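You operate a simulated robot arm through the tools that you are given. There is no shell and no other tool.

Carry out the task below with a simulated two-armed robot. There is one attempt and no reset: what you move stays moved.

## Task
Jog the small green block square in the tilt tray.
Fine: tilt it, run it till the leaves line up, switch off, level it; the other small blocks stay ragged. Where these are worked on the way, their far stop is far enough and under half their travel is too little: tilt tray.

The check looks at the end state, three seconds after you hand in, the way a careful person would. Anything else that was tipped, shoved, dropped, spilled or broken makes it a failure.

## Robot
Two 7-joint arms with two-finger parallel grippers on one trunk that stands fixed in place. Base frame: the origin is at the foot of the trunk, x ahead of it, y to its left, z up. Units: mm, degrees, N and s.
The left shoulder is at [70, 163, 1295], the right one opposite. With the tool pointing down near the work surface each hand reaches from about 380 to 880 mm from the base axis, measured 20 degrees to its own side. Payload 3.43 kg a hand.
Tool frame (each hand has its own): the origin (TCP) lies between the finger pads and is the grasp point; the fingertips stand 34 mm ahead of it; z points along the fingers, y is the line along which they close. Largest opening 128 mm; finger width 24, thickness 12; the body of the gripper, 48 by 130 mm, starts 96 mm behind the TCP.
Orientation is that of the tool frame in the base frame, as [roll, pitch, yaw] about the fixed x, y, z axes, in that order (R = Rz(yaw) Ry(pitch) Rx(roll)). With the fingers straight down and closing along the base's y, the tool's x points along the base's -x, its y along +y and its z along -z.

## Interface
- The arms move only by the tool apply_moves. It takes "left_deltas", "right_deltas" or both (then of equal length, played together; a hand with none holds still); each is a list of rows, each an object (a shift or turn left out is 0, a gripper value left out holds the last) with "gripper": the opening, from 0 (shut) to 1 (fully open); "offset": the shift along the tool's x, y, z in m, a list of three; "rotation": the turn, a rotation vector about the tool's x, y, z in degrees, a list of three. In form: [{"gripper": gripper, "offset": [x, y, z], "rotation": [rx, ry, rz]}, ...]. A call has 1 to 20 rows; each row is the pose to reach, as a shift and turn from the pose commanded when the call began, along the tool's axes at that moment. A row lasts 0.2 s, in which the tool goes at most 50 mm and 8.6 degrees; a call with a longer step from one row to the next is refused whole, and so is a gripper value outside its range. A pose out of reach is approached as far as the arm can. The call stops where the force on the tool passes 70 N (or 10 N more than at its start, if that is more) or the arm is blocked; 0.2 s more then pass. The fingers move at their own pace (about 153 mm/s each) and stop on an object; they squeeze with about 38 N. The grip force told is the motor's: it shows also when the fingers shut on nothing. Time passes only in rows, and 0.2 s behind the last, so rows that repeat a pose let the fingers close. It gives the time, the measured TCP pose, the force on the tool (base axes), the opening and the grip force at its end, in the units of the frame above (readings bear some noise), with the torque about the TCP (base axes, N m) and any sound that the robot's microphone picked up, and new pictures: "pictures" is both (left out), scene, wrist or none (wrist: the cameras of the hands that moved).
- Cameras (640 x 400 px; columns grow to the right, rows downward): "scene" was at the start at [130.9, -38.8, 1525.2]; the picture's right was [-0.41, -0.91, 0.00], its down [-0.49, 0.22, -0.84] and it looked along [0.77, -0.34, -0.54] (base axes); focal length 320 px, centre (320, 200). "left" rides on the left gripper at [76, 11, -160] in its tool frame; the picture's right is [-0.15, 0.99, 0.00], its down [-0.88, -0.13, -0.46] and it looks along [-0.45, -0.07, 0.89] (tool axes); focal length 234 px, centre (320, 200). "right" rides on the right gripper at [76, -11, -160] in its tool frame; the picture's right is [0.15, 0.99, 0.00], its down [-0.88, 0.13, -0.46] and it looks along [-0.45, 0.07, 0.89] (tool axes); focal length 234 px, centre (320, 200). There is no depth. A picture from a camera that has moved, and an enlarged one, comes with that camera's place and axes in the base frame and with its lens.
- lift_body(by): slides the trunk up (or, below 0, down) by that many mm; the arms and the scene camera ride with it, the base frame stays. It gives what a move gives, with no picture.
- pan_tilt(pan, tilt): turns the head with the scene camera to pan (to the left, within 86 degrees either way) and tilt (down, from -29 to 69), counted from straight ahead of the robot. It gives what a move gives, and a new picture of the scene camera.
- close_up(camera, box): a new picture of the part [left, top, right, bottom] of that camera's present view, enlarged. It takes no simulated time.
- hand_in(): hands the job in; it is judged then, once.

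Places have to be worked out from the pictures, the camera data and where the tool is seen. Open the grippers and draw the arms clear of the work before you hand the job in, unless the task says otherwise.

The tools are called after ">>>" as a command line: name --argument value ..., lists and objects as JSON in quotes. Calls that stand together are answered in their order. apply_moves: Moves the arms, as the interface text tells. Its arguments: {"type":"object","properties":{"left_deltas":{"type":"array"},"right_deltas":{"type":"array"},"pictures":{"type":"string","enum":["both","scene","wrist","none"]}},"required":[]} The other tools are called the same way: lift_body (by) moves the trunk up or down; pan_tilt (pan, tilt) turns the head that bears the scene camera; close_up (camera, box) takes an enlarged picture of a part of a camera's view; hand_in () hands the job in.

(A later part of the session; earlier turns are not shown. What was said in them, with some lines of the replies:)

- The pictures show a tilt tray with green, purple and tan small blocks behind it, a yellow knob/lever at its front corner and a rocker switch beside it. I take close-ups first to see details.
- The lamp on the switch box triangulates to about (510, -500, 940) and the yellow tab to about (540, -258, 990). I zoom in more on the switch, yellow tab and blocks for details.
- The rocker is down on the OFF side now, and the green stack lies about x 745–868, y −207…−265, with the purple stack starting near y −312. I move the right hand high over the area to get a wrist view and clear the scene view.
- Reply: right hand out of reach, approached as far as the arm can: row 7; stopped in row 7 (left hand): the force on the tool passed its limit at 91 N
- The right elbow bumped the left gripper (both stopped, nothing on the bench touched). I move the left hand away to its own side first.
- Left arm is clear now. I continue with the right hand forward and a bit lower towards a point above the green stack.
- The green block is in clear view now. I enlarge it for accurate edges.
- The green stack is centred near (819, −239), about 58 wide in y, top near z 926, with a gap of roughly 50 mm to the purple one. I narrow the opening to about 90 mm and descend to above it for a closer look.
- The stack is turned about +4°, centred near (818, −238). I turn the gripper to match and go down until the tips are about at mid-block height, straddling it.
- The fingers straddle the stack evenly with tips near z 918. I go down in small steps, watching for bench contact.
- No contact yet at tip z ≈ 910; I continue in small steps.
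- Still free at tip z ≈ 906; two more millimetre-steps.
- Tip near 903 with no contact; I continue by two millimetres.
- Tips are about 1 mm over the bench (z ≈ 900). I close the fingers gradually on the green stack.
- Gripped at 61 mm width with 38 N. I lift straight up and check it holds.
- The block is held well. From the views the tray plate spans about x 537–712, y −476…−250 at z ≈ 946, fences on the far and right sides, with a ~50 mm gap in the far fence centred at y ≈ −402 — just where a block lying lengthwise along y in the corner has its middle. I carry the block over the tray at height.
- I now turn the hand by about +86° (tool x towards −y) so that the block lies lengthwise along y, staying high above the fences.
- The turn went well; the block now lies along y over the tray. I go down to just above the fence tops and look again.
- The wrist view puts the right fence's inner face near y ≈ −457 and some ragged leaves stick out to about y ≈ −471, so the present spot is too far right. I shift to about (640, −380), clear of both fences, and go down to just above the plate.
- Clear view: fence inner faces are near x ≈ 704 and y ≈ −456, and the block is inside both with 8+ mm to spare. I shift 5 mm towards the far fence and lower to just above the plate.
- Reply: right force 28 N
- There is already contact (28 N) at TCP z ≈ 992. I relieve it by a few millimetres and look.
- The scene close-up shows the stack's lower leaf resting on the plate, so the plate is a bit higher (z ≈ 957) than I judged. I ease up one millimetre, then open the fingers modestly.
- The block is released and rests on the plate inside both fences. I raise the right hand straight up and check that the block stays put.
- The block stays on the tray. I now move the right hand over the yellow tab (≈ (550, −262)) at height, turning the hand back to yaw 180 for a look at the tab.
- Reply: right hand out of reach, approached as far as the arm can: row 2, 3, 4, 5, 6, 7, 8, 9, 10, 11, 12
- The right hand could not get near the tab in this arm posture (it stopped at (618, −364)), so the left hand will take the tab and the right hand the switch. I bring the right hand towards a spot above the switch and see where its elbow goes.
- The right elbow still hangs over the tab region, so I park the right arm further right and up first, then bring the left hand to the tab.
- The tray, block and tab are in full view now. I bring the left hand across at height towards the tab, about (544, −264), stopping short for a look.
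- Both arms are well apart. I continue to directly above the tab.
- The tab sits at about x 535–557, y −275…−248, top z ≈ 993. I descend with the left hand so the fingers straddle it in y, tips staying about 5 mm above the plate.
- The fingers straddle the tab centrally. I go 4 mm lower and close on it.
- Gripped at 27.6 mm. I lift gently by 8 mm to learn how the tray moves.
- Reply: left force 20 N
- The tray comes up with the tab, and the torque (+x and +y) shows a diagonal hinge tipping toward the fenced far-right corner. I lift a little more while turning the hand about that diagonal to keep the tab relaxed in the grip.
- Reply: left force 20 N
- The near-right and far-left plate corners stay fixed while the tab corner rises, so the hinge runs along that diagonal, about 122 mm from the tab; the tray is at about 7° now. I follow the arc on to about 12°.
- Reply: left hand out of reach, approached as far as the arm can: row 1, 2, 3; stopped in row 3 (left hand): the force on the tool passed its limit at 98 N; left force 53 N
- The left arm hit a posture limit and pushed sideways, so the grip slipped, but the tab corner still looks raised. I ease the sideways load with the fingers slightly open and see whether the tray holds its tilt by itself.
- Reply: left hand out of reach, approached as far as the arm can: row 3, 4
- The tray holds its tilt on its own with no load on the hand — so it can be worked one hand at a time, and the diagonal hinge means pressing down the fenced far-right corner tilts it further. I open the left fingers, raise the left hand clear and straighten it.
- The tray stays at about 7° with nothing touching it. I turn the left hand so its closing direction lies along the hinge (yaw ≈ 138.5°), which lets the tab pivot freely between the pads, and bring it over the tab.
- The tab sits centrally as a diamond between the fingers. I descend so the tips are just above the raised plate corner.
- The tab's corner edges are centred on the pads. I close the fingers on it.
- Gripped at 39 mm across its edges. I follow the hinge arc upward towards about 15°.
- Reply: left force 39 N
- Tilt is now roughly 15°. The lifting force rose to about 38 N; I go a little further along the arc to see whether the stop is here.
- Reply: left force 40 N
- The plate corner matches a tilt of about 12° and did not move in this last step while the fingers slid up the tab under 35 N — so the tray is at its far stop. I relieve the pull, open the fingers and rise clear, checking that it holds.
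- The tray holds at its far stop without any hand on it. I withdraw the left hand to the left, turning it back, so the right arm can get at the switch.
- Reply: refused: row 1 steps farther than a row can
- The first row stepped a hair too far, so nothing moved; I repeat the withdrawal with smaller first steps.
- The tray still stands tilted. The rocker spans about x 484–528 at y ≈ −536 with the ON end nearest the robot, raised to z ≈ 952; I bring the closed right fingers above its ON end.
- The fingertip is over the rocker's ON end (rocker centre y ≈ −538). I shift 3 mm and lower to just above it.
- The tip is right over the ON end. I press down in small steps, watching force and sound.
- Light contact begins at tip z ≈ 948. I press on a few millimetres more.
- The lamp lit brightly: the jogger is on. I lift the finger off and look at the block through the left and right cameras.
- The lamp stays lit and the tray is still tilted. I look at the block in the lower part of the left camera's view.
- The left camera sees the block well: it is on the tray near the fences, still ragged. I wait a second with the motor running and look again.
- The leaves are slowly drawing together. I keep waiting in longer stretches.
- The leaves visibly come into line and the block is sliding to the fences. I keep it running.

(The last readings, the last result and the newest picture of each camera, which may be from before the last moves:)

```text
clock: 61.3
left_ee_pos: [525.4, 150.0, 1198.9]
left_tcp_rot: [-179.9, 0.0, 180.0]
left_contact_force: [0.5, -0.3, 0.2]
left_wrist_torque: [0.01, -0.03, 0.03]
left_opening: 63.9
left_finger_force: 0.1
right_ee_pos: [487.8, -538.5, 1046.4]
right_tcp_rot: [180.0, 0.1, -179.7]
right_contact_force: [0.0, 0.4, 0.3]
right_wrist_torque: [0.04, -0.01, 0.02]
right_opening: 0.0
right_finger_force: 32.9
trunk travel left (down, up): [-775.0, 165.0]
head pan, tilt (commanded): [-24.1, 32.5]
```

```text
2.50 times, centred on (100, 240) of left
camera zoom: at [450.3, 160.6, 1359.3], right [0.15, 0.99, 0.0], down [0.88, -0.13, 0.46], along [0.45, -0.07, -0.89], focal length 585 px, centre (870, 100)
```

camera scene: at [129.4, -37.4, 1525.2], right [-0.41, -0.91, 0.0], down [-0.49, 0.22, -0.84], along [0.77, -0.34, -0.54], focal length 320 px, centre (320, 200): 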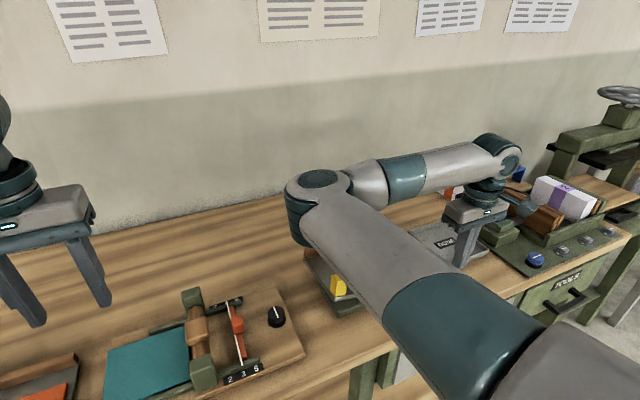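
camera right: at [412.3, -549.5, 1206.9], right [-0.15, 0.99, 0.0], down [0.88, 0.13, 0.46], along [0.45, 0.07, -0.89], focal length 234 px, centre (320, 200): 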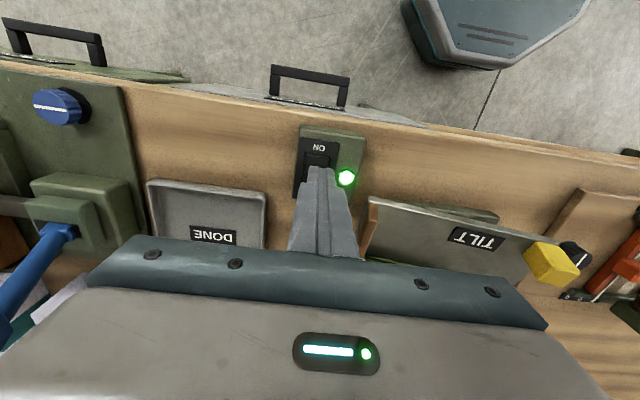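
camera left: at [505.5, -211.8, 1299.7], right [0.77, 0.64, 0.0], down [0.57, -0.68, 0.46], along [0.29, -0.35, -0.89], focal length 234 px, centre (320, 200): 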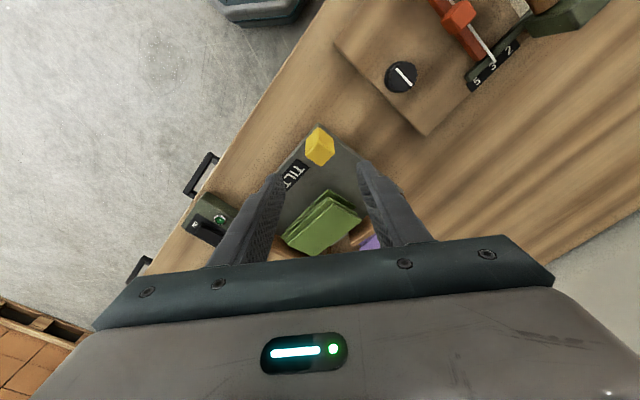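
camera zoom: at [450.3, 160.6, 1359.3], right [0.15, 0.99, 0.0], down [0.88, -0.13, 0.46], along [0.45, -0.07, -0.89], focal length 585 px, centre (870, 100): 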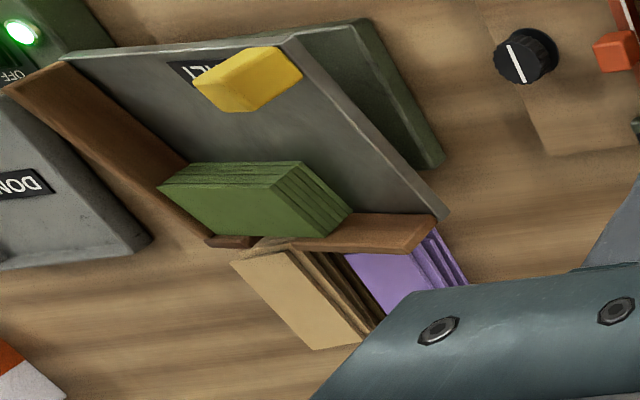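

The leaves look lined up; I enlarge further to be sure before switching off.

>>> close_up --camera "left" --box '[40, 215, 120, 265]'

```text
8.00 times, centred on (80, 240) of left
camera zoom: at [450.3, 160.6, 1359.3], right [0.15, 0.99, 0.0], down [0.88, -0.13, 0.46], along [0.45, -0.07, -0.89], focal length 1873 px, centre (2240, -120)
```

zoom: 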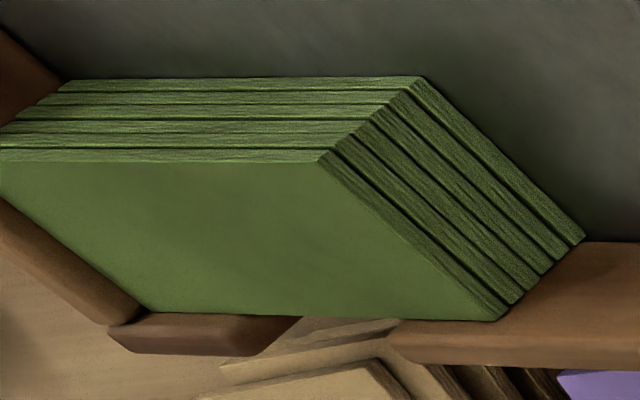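

All five leaves are flush. I move the fingertip over the rocker's raised OFF end and press it.

>>> apply_moves --right_deltas '[{"gripper": 0.0, "offset": [-0.018, 0, 0]}, {"gripper": 0.0, "offset": [-0.036, 0, 0]}, {"gripper": 0.0, "offset": [-0.036, 0, 0.03]}, {"gripper": 0.0, "offset": [-0.036, 0, 0.05]}, {"gripper": 0.0, "offset": [-0.036, 0, 0.05]}]' --pictures "wrist"

>>> close_up --camera "right" --box '[240, 80, 400, 205]'

```text
clock: 62.5
left_ee_pos: [525.6, 150.4, 1197.9]
left_tcp_rot: [-179.9, 0.0, -180.0]
left_contact_force: [-0.1, -0.9, 0.4]
left_wrist_torque: [-0.01, 0.04, 0.02]
left_opening: 63.7
left_finger_force: 0.0
right_ee_pos: [523.5, -540.2, 994.0]
right_tcp_rot: [180.0, 0.0, -179.7]
right_contact_force: [0.6, 1.3, -0.7]
right_wrist_torque: [0.01, -0.06, -0.02]
right_opening: 0.0
right_finger_force: 33.5
trunk travel left (down, up): [-775.0, 165.0]
head pan, tilt (commanded): [-24.1, 32.5]
camera right: at [448.3, -551.9, 1154.6], right [-0.15, 0.99, 0.0], down [0.88, 0.13, 0.46], along [0.45, 0.07, -0.89], focal length 234 px, centre (320, 200)
```

right: 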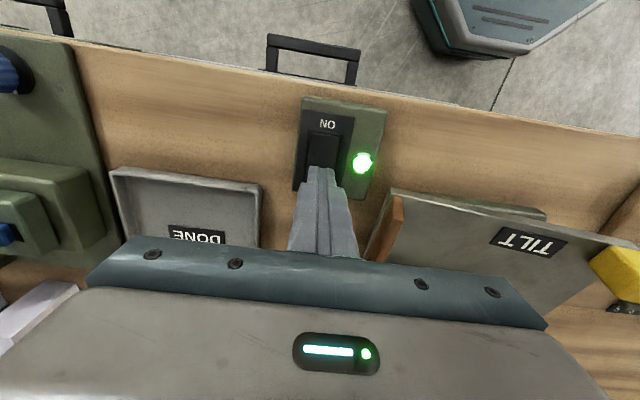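

```text
3.20 times, centred on (320, 142) of right
camera zoom: at [448.3, -551.9, 1154.6], right [-0.15, 0.99, 0.0], down [0.88, 0.13, 0.46], along [0.45, 0.07, -0.89], focal length 749 px, centre (320, 384)
```

zoom: 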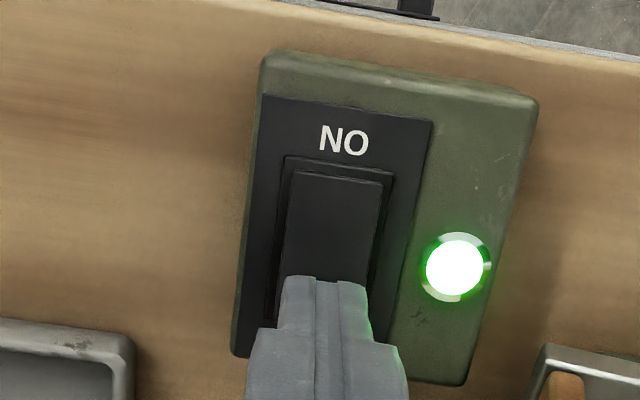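

The tip is over the OFF half. I press down in steps.

>>> apply_moves --right_deltas '[{"gripper": 0.0, "offset": [0, 0, 0.005]}, {"gripper": 0.0, "offset": [0, 0, 0.01]}, {"gripper": 0.0, "offset": [0, 0, 0.014]}, {"gripper": 0.0, "offset": [0, 0, 0.018]}]' --pictures "wrist"

```text
clock: 63.5
left_ee_pos: [525.6, 151.6, 1199.7]
left_tcp_rot: [180.0, 0.2, 180.0]
left_contact_force: [0.6, 0.2, 0.2]
left_wrist_torque: [0.03, 0.04, 0.0]
left_opening: 64.0
left_finger_force: 0.0
right_ee_pos: [524.4, -538.6, 979.5]
right_tcp_rot: [-179.8, 0.3, -179.7]
right_contact_force: [4.9, -3.2, 20.2]
right_wrist_torque: [-0.08, 0.11, 0.17]
right_opening: 0.0
right_finger_force: 33.4
trunk travel left (down, up): [-775.0, 165.0]
head pan, tilt (commanded): [-24.1, 32.5]
camera right: at [449.0, -549.9, 1139.5], right [-0.15, 0.99, 0.0], down [0.88, 0.14, 0.46], along [0.45, 0.07, -0.89], focal length 234 px, centre (320, 200)
```

right: 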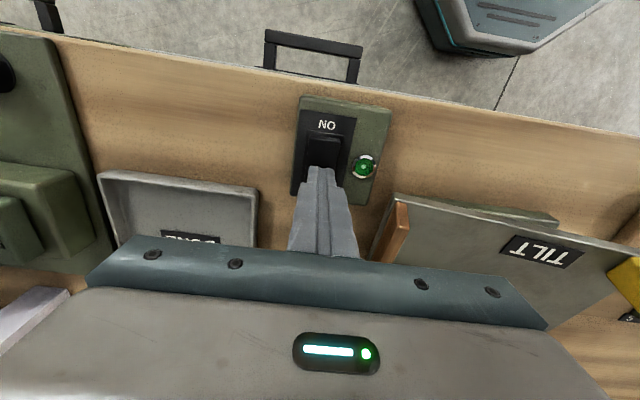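

The lamp went dark: the motor is off. I raise the right hand and park it to the right again.

>>> apply_moves --right_deltas '[{"gripper": 0.0, "offset": [0, 0, -0.03]}, {"gripper": 0.0, "offset": [0, 0, -0.07]}, {"gripper": 0.0, "offset": [0.005, -0.01, -0.11]}, {"gripper": 0.0, "offset": [0.02, -0.03, -0.145]}, {"gripper": 0.0, "offset": [0.04, -0.055, -0.175]}, {"gripper": 0.0, "offset": [0.06, -0.08, -0.205]}, {"gripper": 0.0, "offset": [0.08, -0.11, -0.23]}, {"gripper": 0.0, "offset": [0.1, -0.135, -0.25]}, {"gripper": 0.0, "offset": [0.115, -0.16, -0.265]}]'

>>> close_up --camera "scene" --box '[260, 210, 480, 330]'

```text
clock: 65.5
left_ee_pos: [526.6, 148.2, 1198.6]
left_tcp_rot: [179.9, 0.1, -180.0]
left_contact_force: [-0.2, -0.4, 0.4]
left_wrist_torque: [0.01, -0.02, 0.01]
left_opening: 64.1
left_finger_force: 0.0
right_ee_pos: [405.2, -698.8, 1243.2]
right_tcp_rot: [179.8, 0.0, -179.7]
right_contact_force: [0.1, -0.1, 0.0]
right_wrist_torque: [-0.01, 0.01, 0.01]
right_opening: 0.0
right_finger_force: 33.0
trunk travel left (down, up): [-775.0, 165.0]
head pan, tilt (commanded): [-24.1, 32.5]
camera scene: at [129.9, -39.9, 1525.2], right [-0.41, -0.91, 0.0], down [-0.49, 0.22, -0.84], along [0.77, -0.34, -0.54], focal length 320 px, centre (320, 200)
camera right: at [330.3, -712.1, 1402.9], right [-0.15, 0.99, 0.0], down [0.88, 0.13, 0.46], along [0.45, 0.07, -0.89], focal length 234 px, centre (320, 200)
```

scene: 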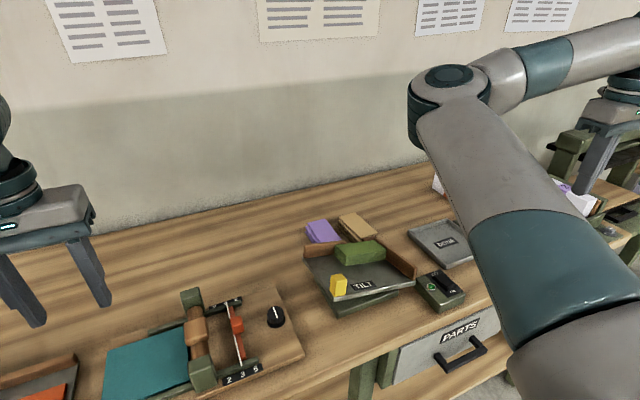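
right: 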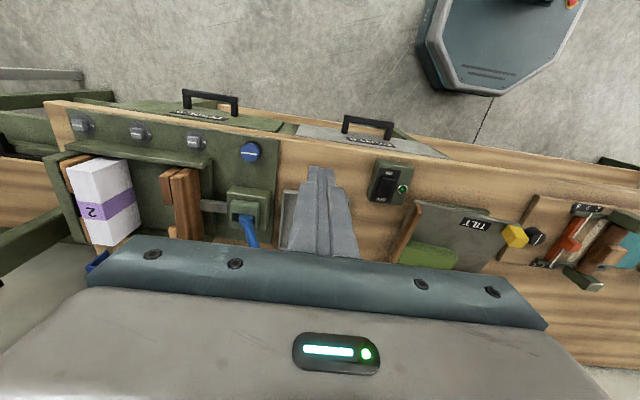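

```text
2.91 times, centred on (370, 270) of scene
camera zoom: at [129.9, -39.9, 1525.2], right [-0.41, -0.91, 0.0], down [-0.49, 0.22, -0.84], along [0.77, -0.34, -0.54], focal length 931 px, centre (174, -4)
```

zoom: 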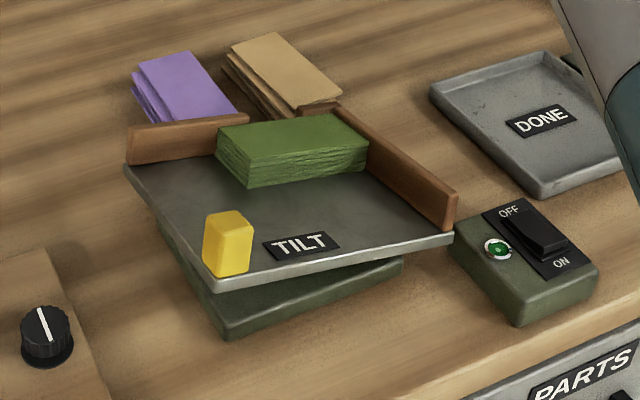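

The block sits square in the fence corner with even leaves, the rocker is back at OFF and the lamp is dark. Now I level the tray: the left hand, fingers closed, goes over the yellow tab (top now ≈ (556, −269, 1017)) to press it down.

>>> apply_moves --left_deltas '[{"gripper": 0.2, "offset": [-0.0025, -0.04, 0.0]}, {"gripper": 0.0, "offset": [-0.005, -0.08, 0.005]}, {"gripper": 0.0, "offset": [-0.008, -0.12, 0.01]}, {"gripper": 0.0, "offset": [-0.011, -0.16, 0.02]}, {"gripper": 0.0, "offset": [-0.014, -0.2, 0.03]}, {"gripper": 0.0, "offset": [-0.017, -0.24, 0.04]}, {"gripper": 0.0, "offset": [-0.019, -0.28, 0.05]}, {"gripper": 0.0, "offset": [-0.022, -0.32, 0.06]}, {"gripper": 0.0, "offset": [-0.025, -0.36, 0.07]}, {"gripper": 0.0, "offset": [-0.027, -0.395, 0.08]}, {"gripper": 0.0, "offset": [-0.028, -0.417, 0.095]}, {"gripper": 0.0, "offset": [-0.028, -0.417, 0.095]}]'

>>> close_up --camera "left" --box '[200, 80, 440, 230]'

>>> close_up --camera "scene" --box '[260, 210, 480, 330]'

```text
clock: 68.1
left_ee_pos: [552.8, -266.8, 1102.8]
left_tcp_rot: [-180.0, 0.0, -180.0]
left_contact_force: [0.1, -0.2, 0.0]
left_wrist_torque: [-0.03, -0.02, 0.01]
left_opening: 0.1
left_finger_force: 32.4
right_ee_pos: [405.9, -697.9, 1243.5]
right_tcp_rot: [180.0, -0.1, -179.6]
right_contact_force: [0.3, 0.4, 0.2]
right_wrist_torque: [0.02, 0.01, -0.02]
right_opening: 0.2
right_finger_force: 33.1
trunk travel left (down, up): [-775.0, 165.0]
head pan, tilt (commanded): [-24.1, 32.5]
camera scene: at [131.0, -38.1, 1525.2], right [-0.41, -0.91, 0.0], down [-0.49, 0.22, -0.84], along [0.77, -0.34, -0.54], focal length 320 px, centre (320, 200)
camera left: at [478.1, -256.6, 1263.9], right [0.15, 0.99, 0.0], down [0.88, -0.13, 0.46], along [0.45, -0.07, -0.89], focal length 234 px, centre (320, 200)
```

scene: 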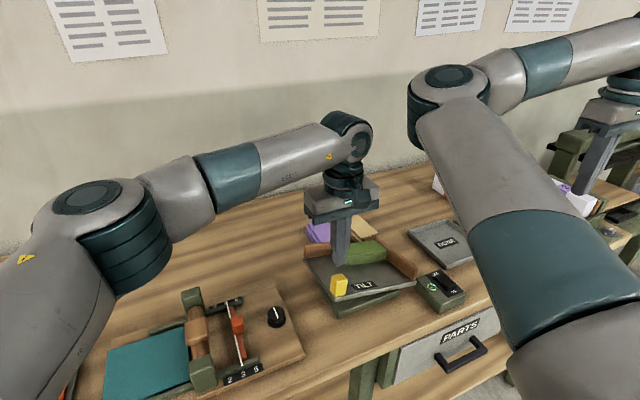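
left: 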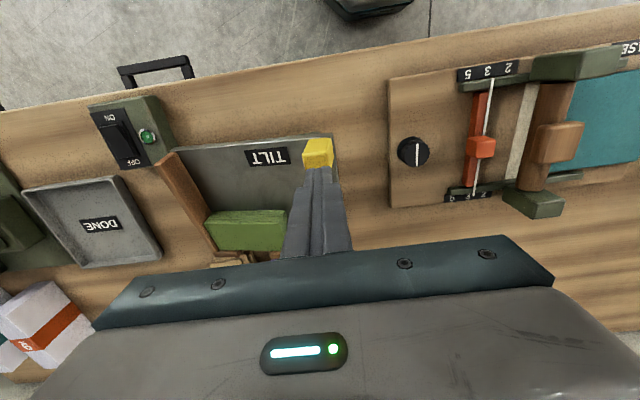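

```text
2.67 times, centred on (320, 155) of left
camera zoom: at [478.1, -256.6, 1263.9], right [0.15, 0.99, 0.0], down [0.88, -0.13, 0.46], along [0.45, -0.07, -0.89], focal length 624 px, centre (320, 320)
```

zoom: 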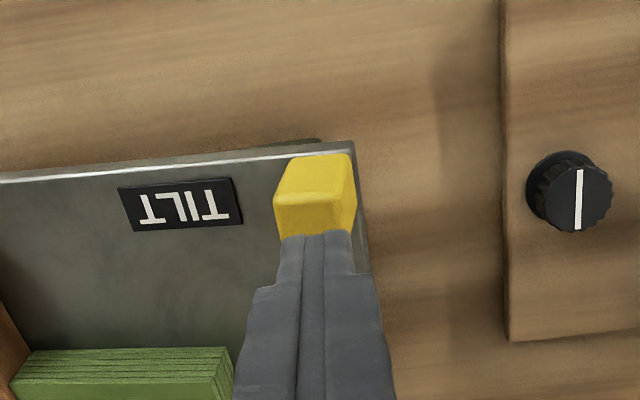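

```text
2.91 times, centred on (370, 270) of scene
camera zoom: at [131.0, -38.1, 1525.2], right [-0.41, -0.91, 0.0], down [-0.49, 0.22, -0.84], along [0.77, -0.34, -0.54], focal length 931 px, centre (174, -4)
```

zoom: 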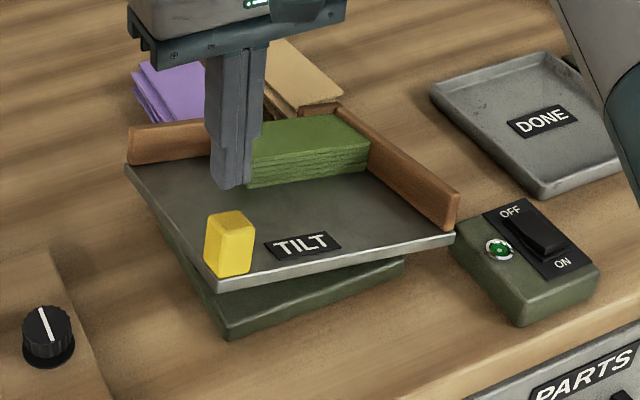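

The tab lies right under the closed fingertips. I lower to just above its top.

>>> apply_moves --left_deltas '[{"gripper": 0.0, "offset": [-0.003, -0.002, 0.02]}, {"gripper": 0.0, "offset": [-0.003, -0.002, 0.04]}, {"gripper": 0.0, "offset": [-0.003, -0.002, 0.045]}]'

>>> close_up --camera "scene" --box '[300, 230, 420, 320]'

>>> close_up --camera "left" --box '[240, 100, 400, 200]'

```text
clock: 68.9
left_ee_pos: [555.4, -267.8, 1060.7]
left_tcp_rot: [179.9, 0.1, -180.0]
left_contact_force: [-5.2, 5.8, 10.7]
left_wrist_torque: [0.29, 0.27, 0.01]
left_opening: 0.0
left_finger_force: 33.9
right_ee_pos: [403.3, -698.7, 1244.9]
right_tcp_rot: [179.9, 0.1, -179.8]
right_contact_force: [0.3, -0.4, -0.3]
right_wrist_torque: [0.03, 0.0, -0.01]
right_opening: 0.0
right_finger_force: 32.9
trunk travel left (down, up): [-775.0, 165.0]
head pan, tilt (commanded): [-24.1, 32.5]
camera scene: at [128.5, -37.4, 1525.6], right [-0.41, -0.91, 0.0], down [-0.49, 0.22, -0.84], along [0.77, -0.34, -0.54], focal length 320 px, centre (320, 200)
camera left: at [479.8, -257.4, 1221.0], right [0.15, 0.99, 0.0], down [0.88, -0.13, 0.46], along [0.45, -0.07, -0.89], focal length 234 px, centre (320, 200)
```

scene: 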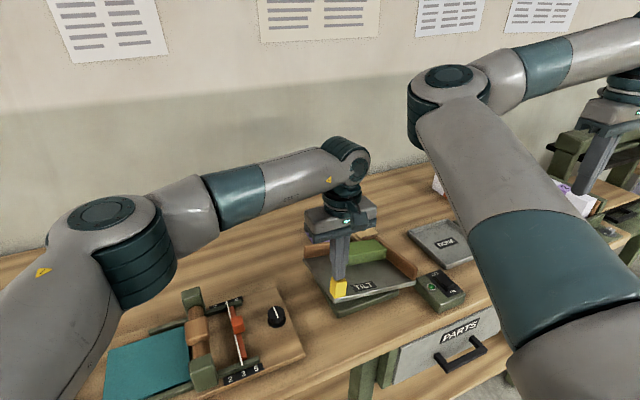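
left: 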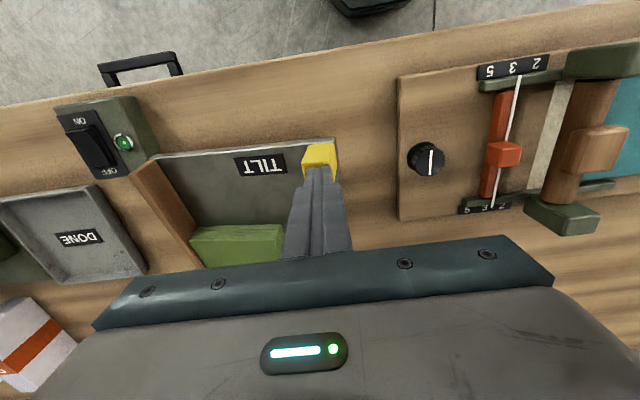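

```text
4.44 times, centred on (360, 275) of scene
camera zoom: at [128.5, -37.4, 1525.6], right [-0.41, -0.91, 0.0], down [-0.49, 0.22, -0.84], along [0.77, -0.34, -0.54], focal length 1422 px, centre (142, -133)
```

zoom: 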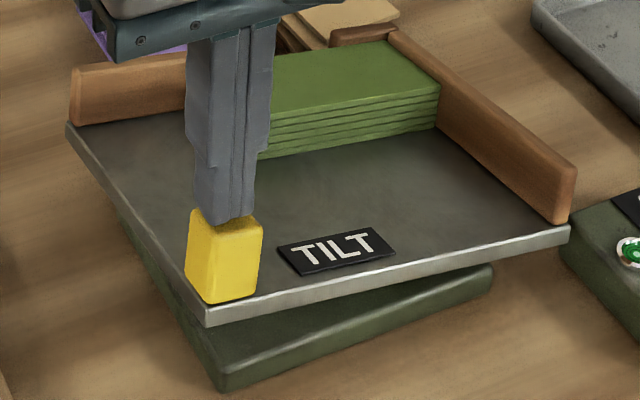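

```text
4.00 times, centred on (320, 150) of left
camera zoom: at [479.8, -257.4, 1221.0], right [0.15, 0.99, 0.0], down [0.88, -0.13, 0.46], along [0.45, -0.07, -0.89], focal length 937 px, centre (320, 400)
```

zoom: 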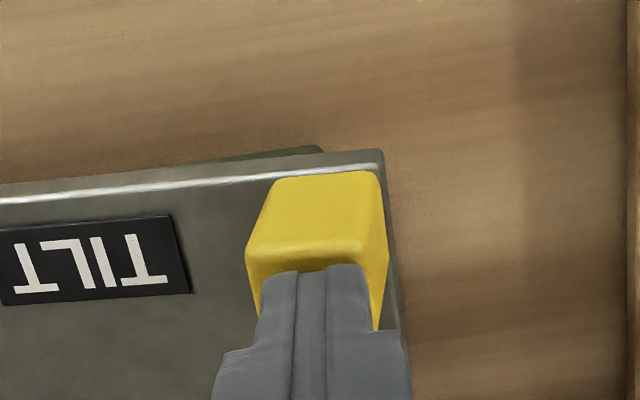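

Contact is made on the tab's top (≈11 N). I press it down along its arc, first half.

>>> apply_moves --left_deltas '[{"gripper": 0.0, "offset": [0.001, 0.001, 0.004]}, {"gripper": 0.0, "offset": [0.002, 0.002, 0.008]}, {"gripper": 0.0, "offset": [0.0035, 0.003, 0.012]}, {"gripper": 0.0, "offset": [0.0048, 0.0042, 0.016]}, {"gripper": 0.0, "offset": [0.0048, 0.0042, 0.016]}]'

>>> close_up --camera "scene" --box '[300, 230, 420, 320]'

```text
clock: 70.1
left_ee_pos: [550.7, -265.2, 1042.9]
left_tcp_rot: [-180.0, 0.1, 180.0]
left_contact_force: [-3.2, 4.9, 7.3]
left_wrist_torque: [0.22, 0.2, 0.0]
left_opening: 0.1
left_finger_force: 33.0
right_ee_pos: [404.6, -696.6, 1244.4]
right_tcp_rot: [-179.9, 0.1, -179.7]
right_contact_force: [-0.6, 0.5, 0.0]
right_wrist_torque: [0.0, -0.01, 0.02]
right_opening: 0.0
right_finger_force: 32.4
trunk travel left (down, up): [-775.0, 165.0]
head pan, tilt (commanded): [-24.1, 32.5]
camera scene: at [129.5, -37.6, 1525.3], right [-0.41, -0.91, 0.0], down [-0.49, 0.22, -0.84], along [0.77, -0.34, -0.54], focal length 320 px, centre (320, 200)
camera left: at [475.6, -254.0, 1203.8], right [0.15, 0.99, 0.0], down [0.88, -0.13, 0.46], along [0.45, -0.07, -0.89], focal length 234 px, centre (320, 200)
```

scene: 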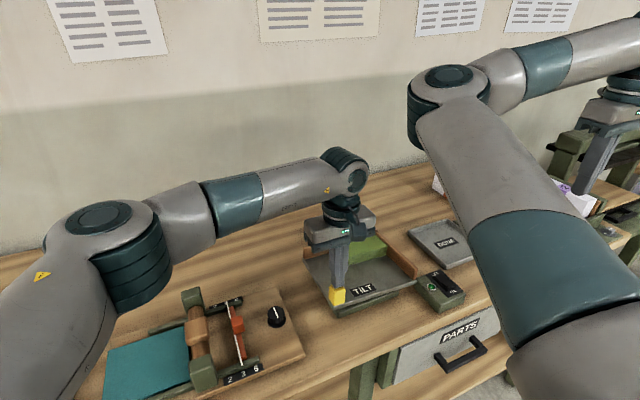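
left: 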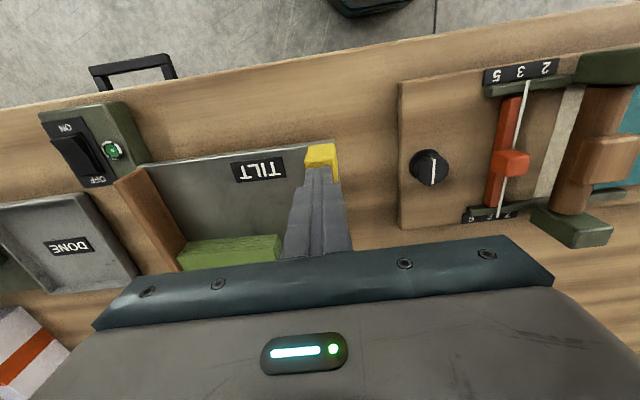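

```text
4.44 times, centred on (360, 275) of scene
camera zoom: at [129.5, -37.6, 1525.3], right [-0.41, -0.91, 0.0], down [-0.49, 0.22, -0.84], along [0.77, -0.34, -0.54], focal length 1422 px, centre (142, -133)
```

zoom: 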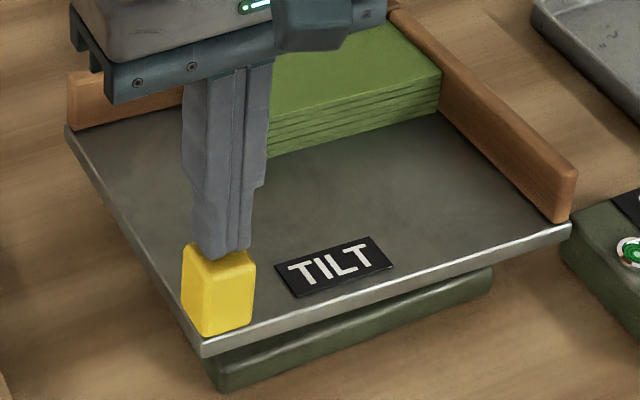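

The tray follows down easily. I press on along the arc to the level stop.

>>> apply_moves --left_deltas '[{"gripper": 0.0, "offset": [0.001, 0.001, 0.004]}, {"gripper": 0.0, "offset": [0.002, 0.002, 0.008]}, {"gripper": 0.0, "offset": [0.0035, 0.003, 0.012]}, {"gripper": 0.0, "offset": [0.0045, 0.004, 0.016]}, {"gripper": 0.0, "offset": [0.0045, 0.004, 0.016]}]'

>>> close_up --camera "scene" --box '[300, 230, 420, 320]'

```text
clock: 71.3
left_ee_pos: [547.2, -261.0, 1032.5]
left_tcp_rot: [-179.7, 0.6, -179.9]
left_contact_force: [10.0, -3.9, 51.1]
left_wrist_torque: [-0.13, 0.22, -0.4]
left_opening: 0.0
left_finger_force: 33.3
right_ee_pos: [404.4, -697.4, 1245.8]
right_tcp_rot: [-180.0, 0.3, -179.6]
right_contact_force: [0.5, -0.3, -0.1]
right_wrist_torque: [-0.01, 0.0, -0.02]
right_opening: 0.0
right_finger_force: 33.0
trunk travel left (down, up): [-775.0, 165.0]
head pan, tilt (commanded): [-24.1, 32.5]
camera scene: at [127.4, -37.0, 1526.2], right [-0.41, -0.91, 0.0], down [-0.49, 0.22, -0.85], along [0.77, -0.34, -0.53], focal length 320 px, centre (320, 200)
camera left: at [470.7, -249.5, 1191.7], right [0.14, 0.99, 0.0], down [0.88, -0.13, 0.46], along [0.46, -0.07, -0.89], focal length 234 px, centre (320, 200)
```

scene: 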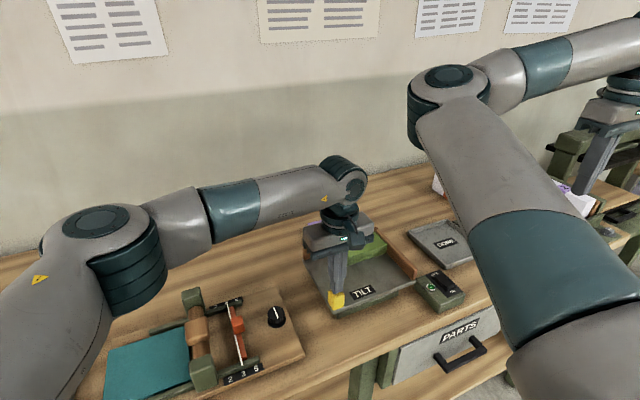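
left: 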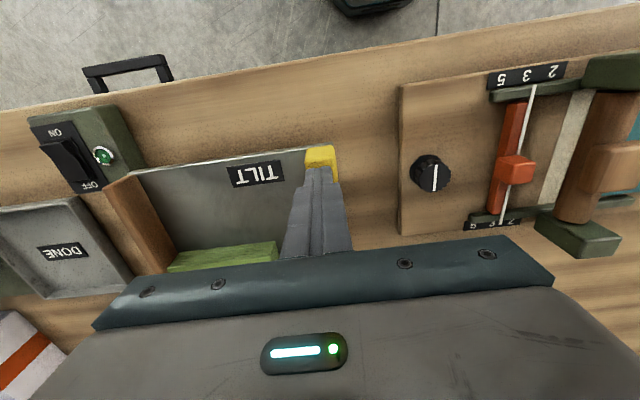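

```text
4.44 times, centred on (360, 275) of scene
camera zoom: at [127.4, -37.0, 1526.2], right [-0.41, -0.91, 0.0], down [-0.49, 0.22, -0.85], along [0.77, -0.34, -0.53], focal length 1422 px, centre (142, -133)
```

zoom: 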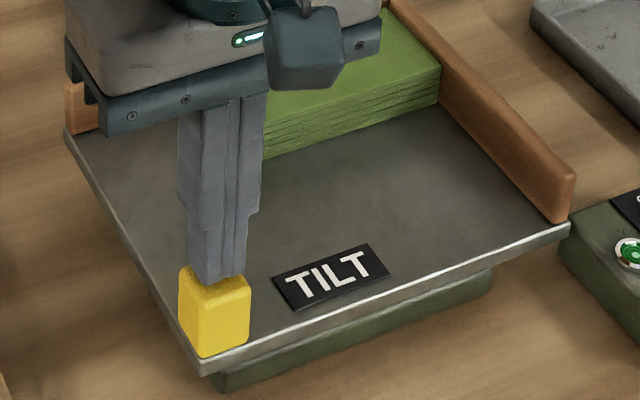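

The force rose to 51 N with the plate stopped: the tray is at its level stop. I lift the hand off and check.

>>> apply_moves --left_deltas '[{"gripper": 0.0, "offset": [0, 0, -0.01]}, {"gripper": 0.0, "offset": [0, 0, -0.04]}, {"gripper": 0.0, "offset": [0, 0, -0.08]}, {"gripper": 0.0, "offset": [0, 0, -0.12]}, {"gripper": 0.0, "offset": [0, 0.02, -0.15]}, {"gripper": 0.0, "offset": [0, 0.06, -0.165]}]'

>>> close_up --camera "scene" --box '[260, 210, 480, 330]'

```text
clock: 72.7
left_ee_pos: [548.3, -197.4, 1191.7]
left_tcp_rot: [-179.9, 0.0, 180.0]
left_contact_force: [0.2, -0.4, 0.1]
left_wrist_torque: [-0.02, 0.02, -0.01]
left_opening: 0.2
left_finger_force: 32.7
right_ee_pos: [406.1, -694.4, 1244.3]
right_tcp_rot: [-179.9, 0.1, -179.7]
right_contact_force: [0.6, 0.3, -0.3]
right_wrist_torque: [-0.05, 0.03, -0.03]
right_opening: 0.0
right_finger_force: 32.8
trunk travel left (down, up): [-775.0, 165.0]
head pan, tilt (commanded): [-24.1, 32.5]
camera scene: at [131.6, -35.4, 1525.2], right [-0.41, -0.91, 0.0], down [-0.49, 0.22, -0.84], along [0.77, -0.35, -0.54], focal length 320 px, centre (320, 200)
camera left: at [473.3, -187.6, 1352.7], right [0.15, 0.99, 0.0], down [0.88, -0.13, 0.46], along [0.45, -0.07, -0.89], focal length 234 px, centre (320, 200)
```

scene: 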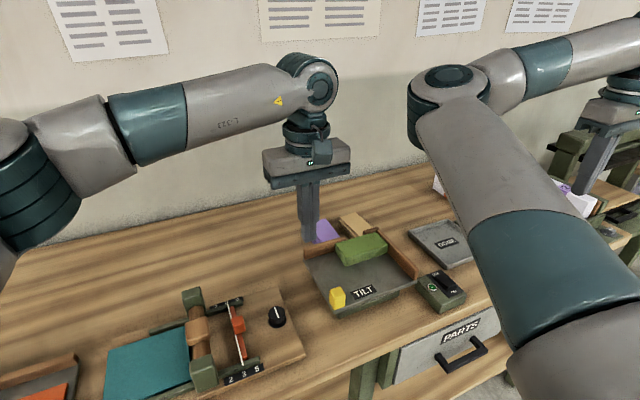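
left: 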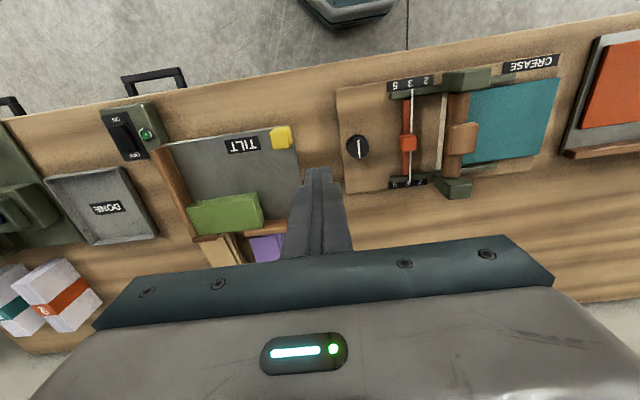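

```text
2.91 times, centred on (370, 270) of scene
camera zoom: at [131.6, -35.4, 1525.2], right [-0.41, -0.91, 0.0], down [-0.49, 0.22, -0.84], along [0.77, -0.35, -0.54], focal length 931 px, centre (174, -4)
```

zoom: 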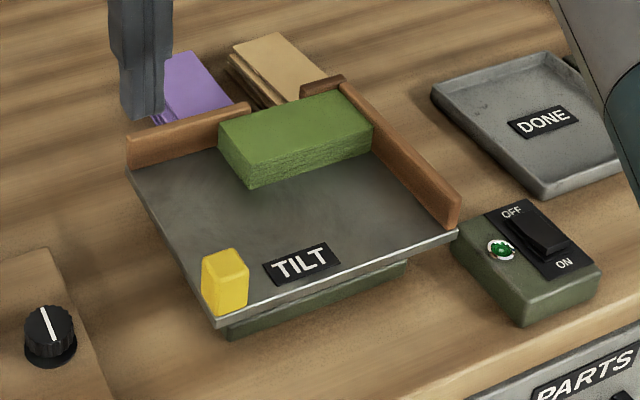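

The plate corner is back at its original level position, the block sits square in the corner, switch off. I draw the left arm away to its side and open both grippers.

>>> apply_moves --left_deltas '[{"gripper": 0.3, "offset": [0, 0.04, -0.01]}, {"gripper": 0.6, "offset": [0, 0.085, -0.02]}, {"gripper": 0.8, "offset": [0, 0.13, -0.03]}, {"gripper": 0.8, "offset": [0, 0.175, -0.04]}, {"gripper": 0.8, "offset": [0, 0.22, -0.05]}, {"gripper": 0.8, "offset": [0, 0.265, -0.06]}, {"gripper": 0.8, "offset": [0, 0.31, -0.07]}, {"gripper": 0.8, "offset": [0, 0.355, -0.08]}, {"gripper": 0.8, "offset": [0, 0.4, -0.08]}, {"gripper": 0.8, "offset": [0, 0.4, -0.08]}]' --right_deltas '[{"gripper": 0.2}, {"gripper": 0.4}, {"gripper": 0.6}, {"gripper": 0.8}, {"gripper": 0.8}, {"gripper": 0.8}, {"gripper": 0.8}, {"gripper": 0.8}, {"gripper": 0.8}, {"gripper": 0.8}]'

>>> close_up --camera "scene" --box '[260, 210, 480, 330]'

>>> close_up --camera "scene" --box '[300, 205, 420, 285]'

```text
clock: 74.9
left_ee_pos: [549.7, 197.4, 1273.2]
left_tcp_rot: [179.9, 0.0, 180.0]
left_contact_force: [0.0, 0.6, 0.6]
left_wrist_torque: [-0.02, 0.03, 0.02]
left_opening: 102.2
left_finger_force: 0.0
right_ee_pos: [406.8, -698.3, 1242.8]
right_tcp_rot: [179.9, -0.1, -179.6]
right_contact_force: [-0.3, -1.1, -0.4]
right_wrist_torque: [0.02, 0.01, -0.02]
right_opening: 102.4
right_finger_force: 0.0
trunk travel left (down, up): [-775.0, 165.0]
head pan, tilt (commanded): [-24.1, 32.5]
camera scene: at [131.4, -40.1, 1525.1], right [-0.41, -0.91, 0.0], down [-0.49, 0.22, -0.84], along [0.77, -0.34, -0.54], focal length 320 px, centre (320, 200)
camera right: at [331.9, -711.9, 1402.2], right [-0.15, 0.99, 0.0], down [0.88, 0.13, 0.46], along [0.45, 0.07, -0.89], focal length 234 px, centre (320, 200)
camera left: at [473.1, 207.8, 1433.1], right [0.15, 0.99, 0.0], down [0.88, -0.13, 0.46], along [0.45, -0.07, -0.89], focal length 234 px, centre (320, 200)
```

scene: 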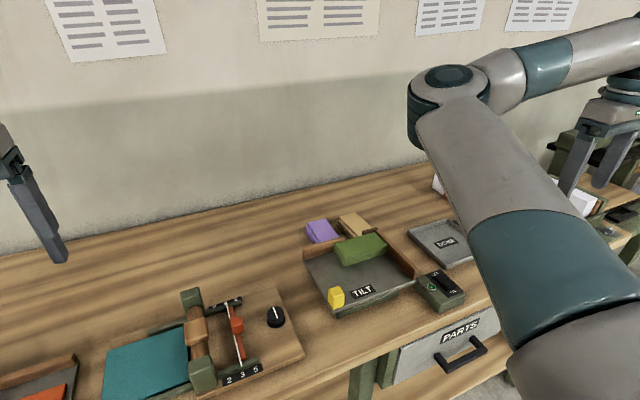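
right: 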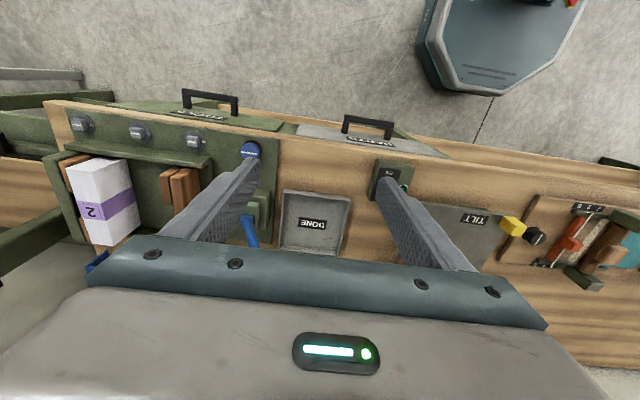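
left: 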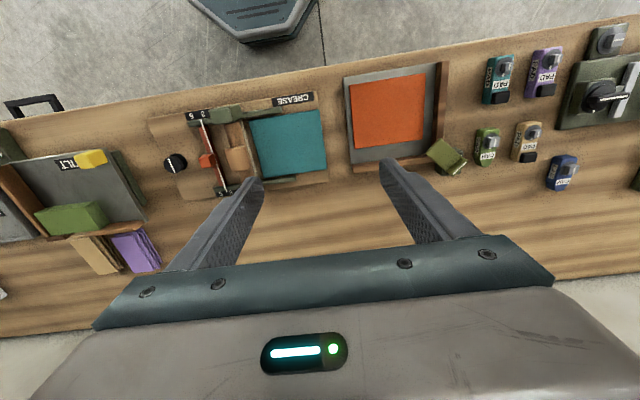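

```text
2.91 times, centred on (370, 270) of scene
camera zoom: at [131.4, -40.1, 1525.1], right [-0.41, -0.91, 0.0], down [-0.49, 0.22, -0.84], along [0.77, -0.34, -0.54], focal length 931 px, centre (174, -4)
```

zoom: 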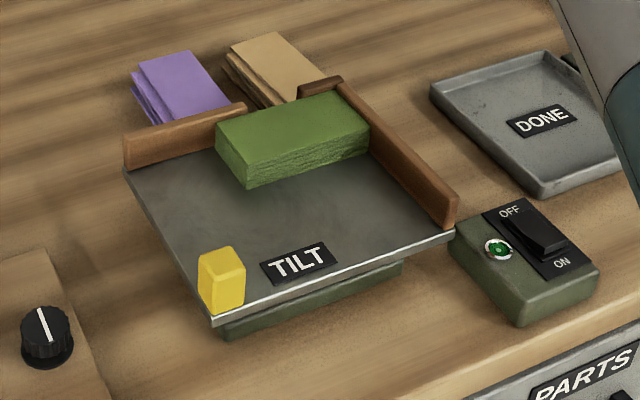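

```text
5.00 times, centred on (360, 245) of scene
camera zoom: at [131.4, -40.1, 1525.1], right [-0.41, -0.91, 0.0], down [-0.49, 0.22, -0.84], along [0.77, -0.34, -0.54], focal length 1600 px, centre (120, -25)
```

zoom: 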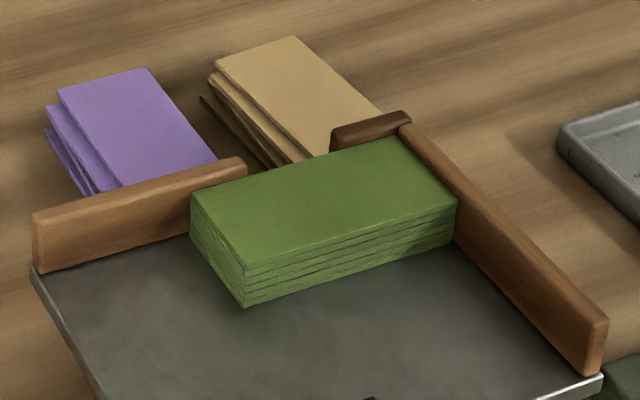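

The green block is square in the level tray with flush leaves. The switch is OFF with the lamp dark, the purple and tan blocks are still ragged where they were, and both hands are open and clear. I hand in.

>>> hand_in

```text
The job is handed in.
```

The small green block is jogged square, and I have handed the job in. It sits in the fenced corner of the tilt tray with all five leaves flush.

- **Tilt and run:** I lifted the tray by its yellow tab until it would go no further, at about 12 degrees. I took that for the far stop. The motor ran for roughly nine seconds, until the leaves lined up.
- **End state:** The switch is back at OFF with the lamp dark. The tray is pressed down level again, with its corner back where it started.
- **Other blocks:** The purple and tan blocks were not touched and are still ragged.
- **Contacts on the way:** Early on the right elbow bumped the left gripper. Later the left hand hit a posture limit and pushed sideways on the tab until its grip slipped. Neither knocked anything over or moved anything else on the bench.

Both grippers are open and clear of the work.
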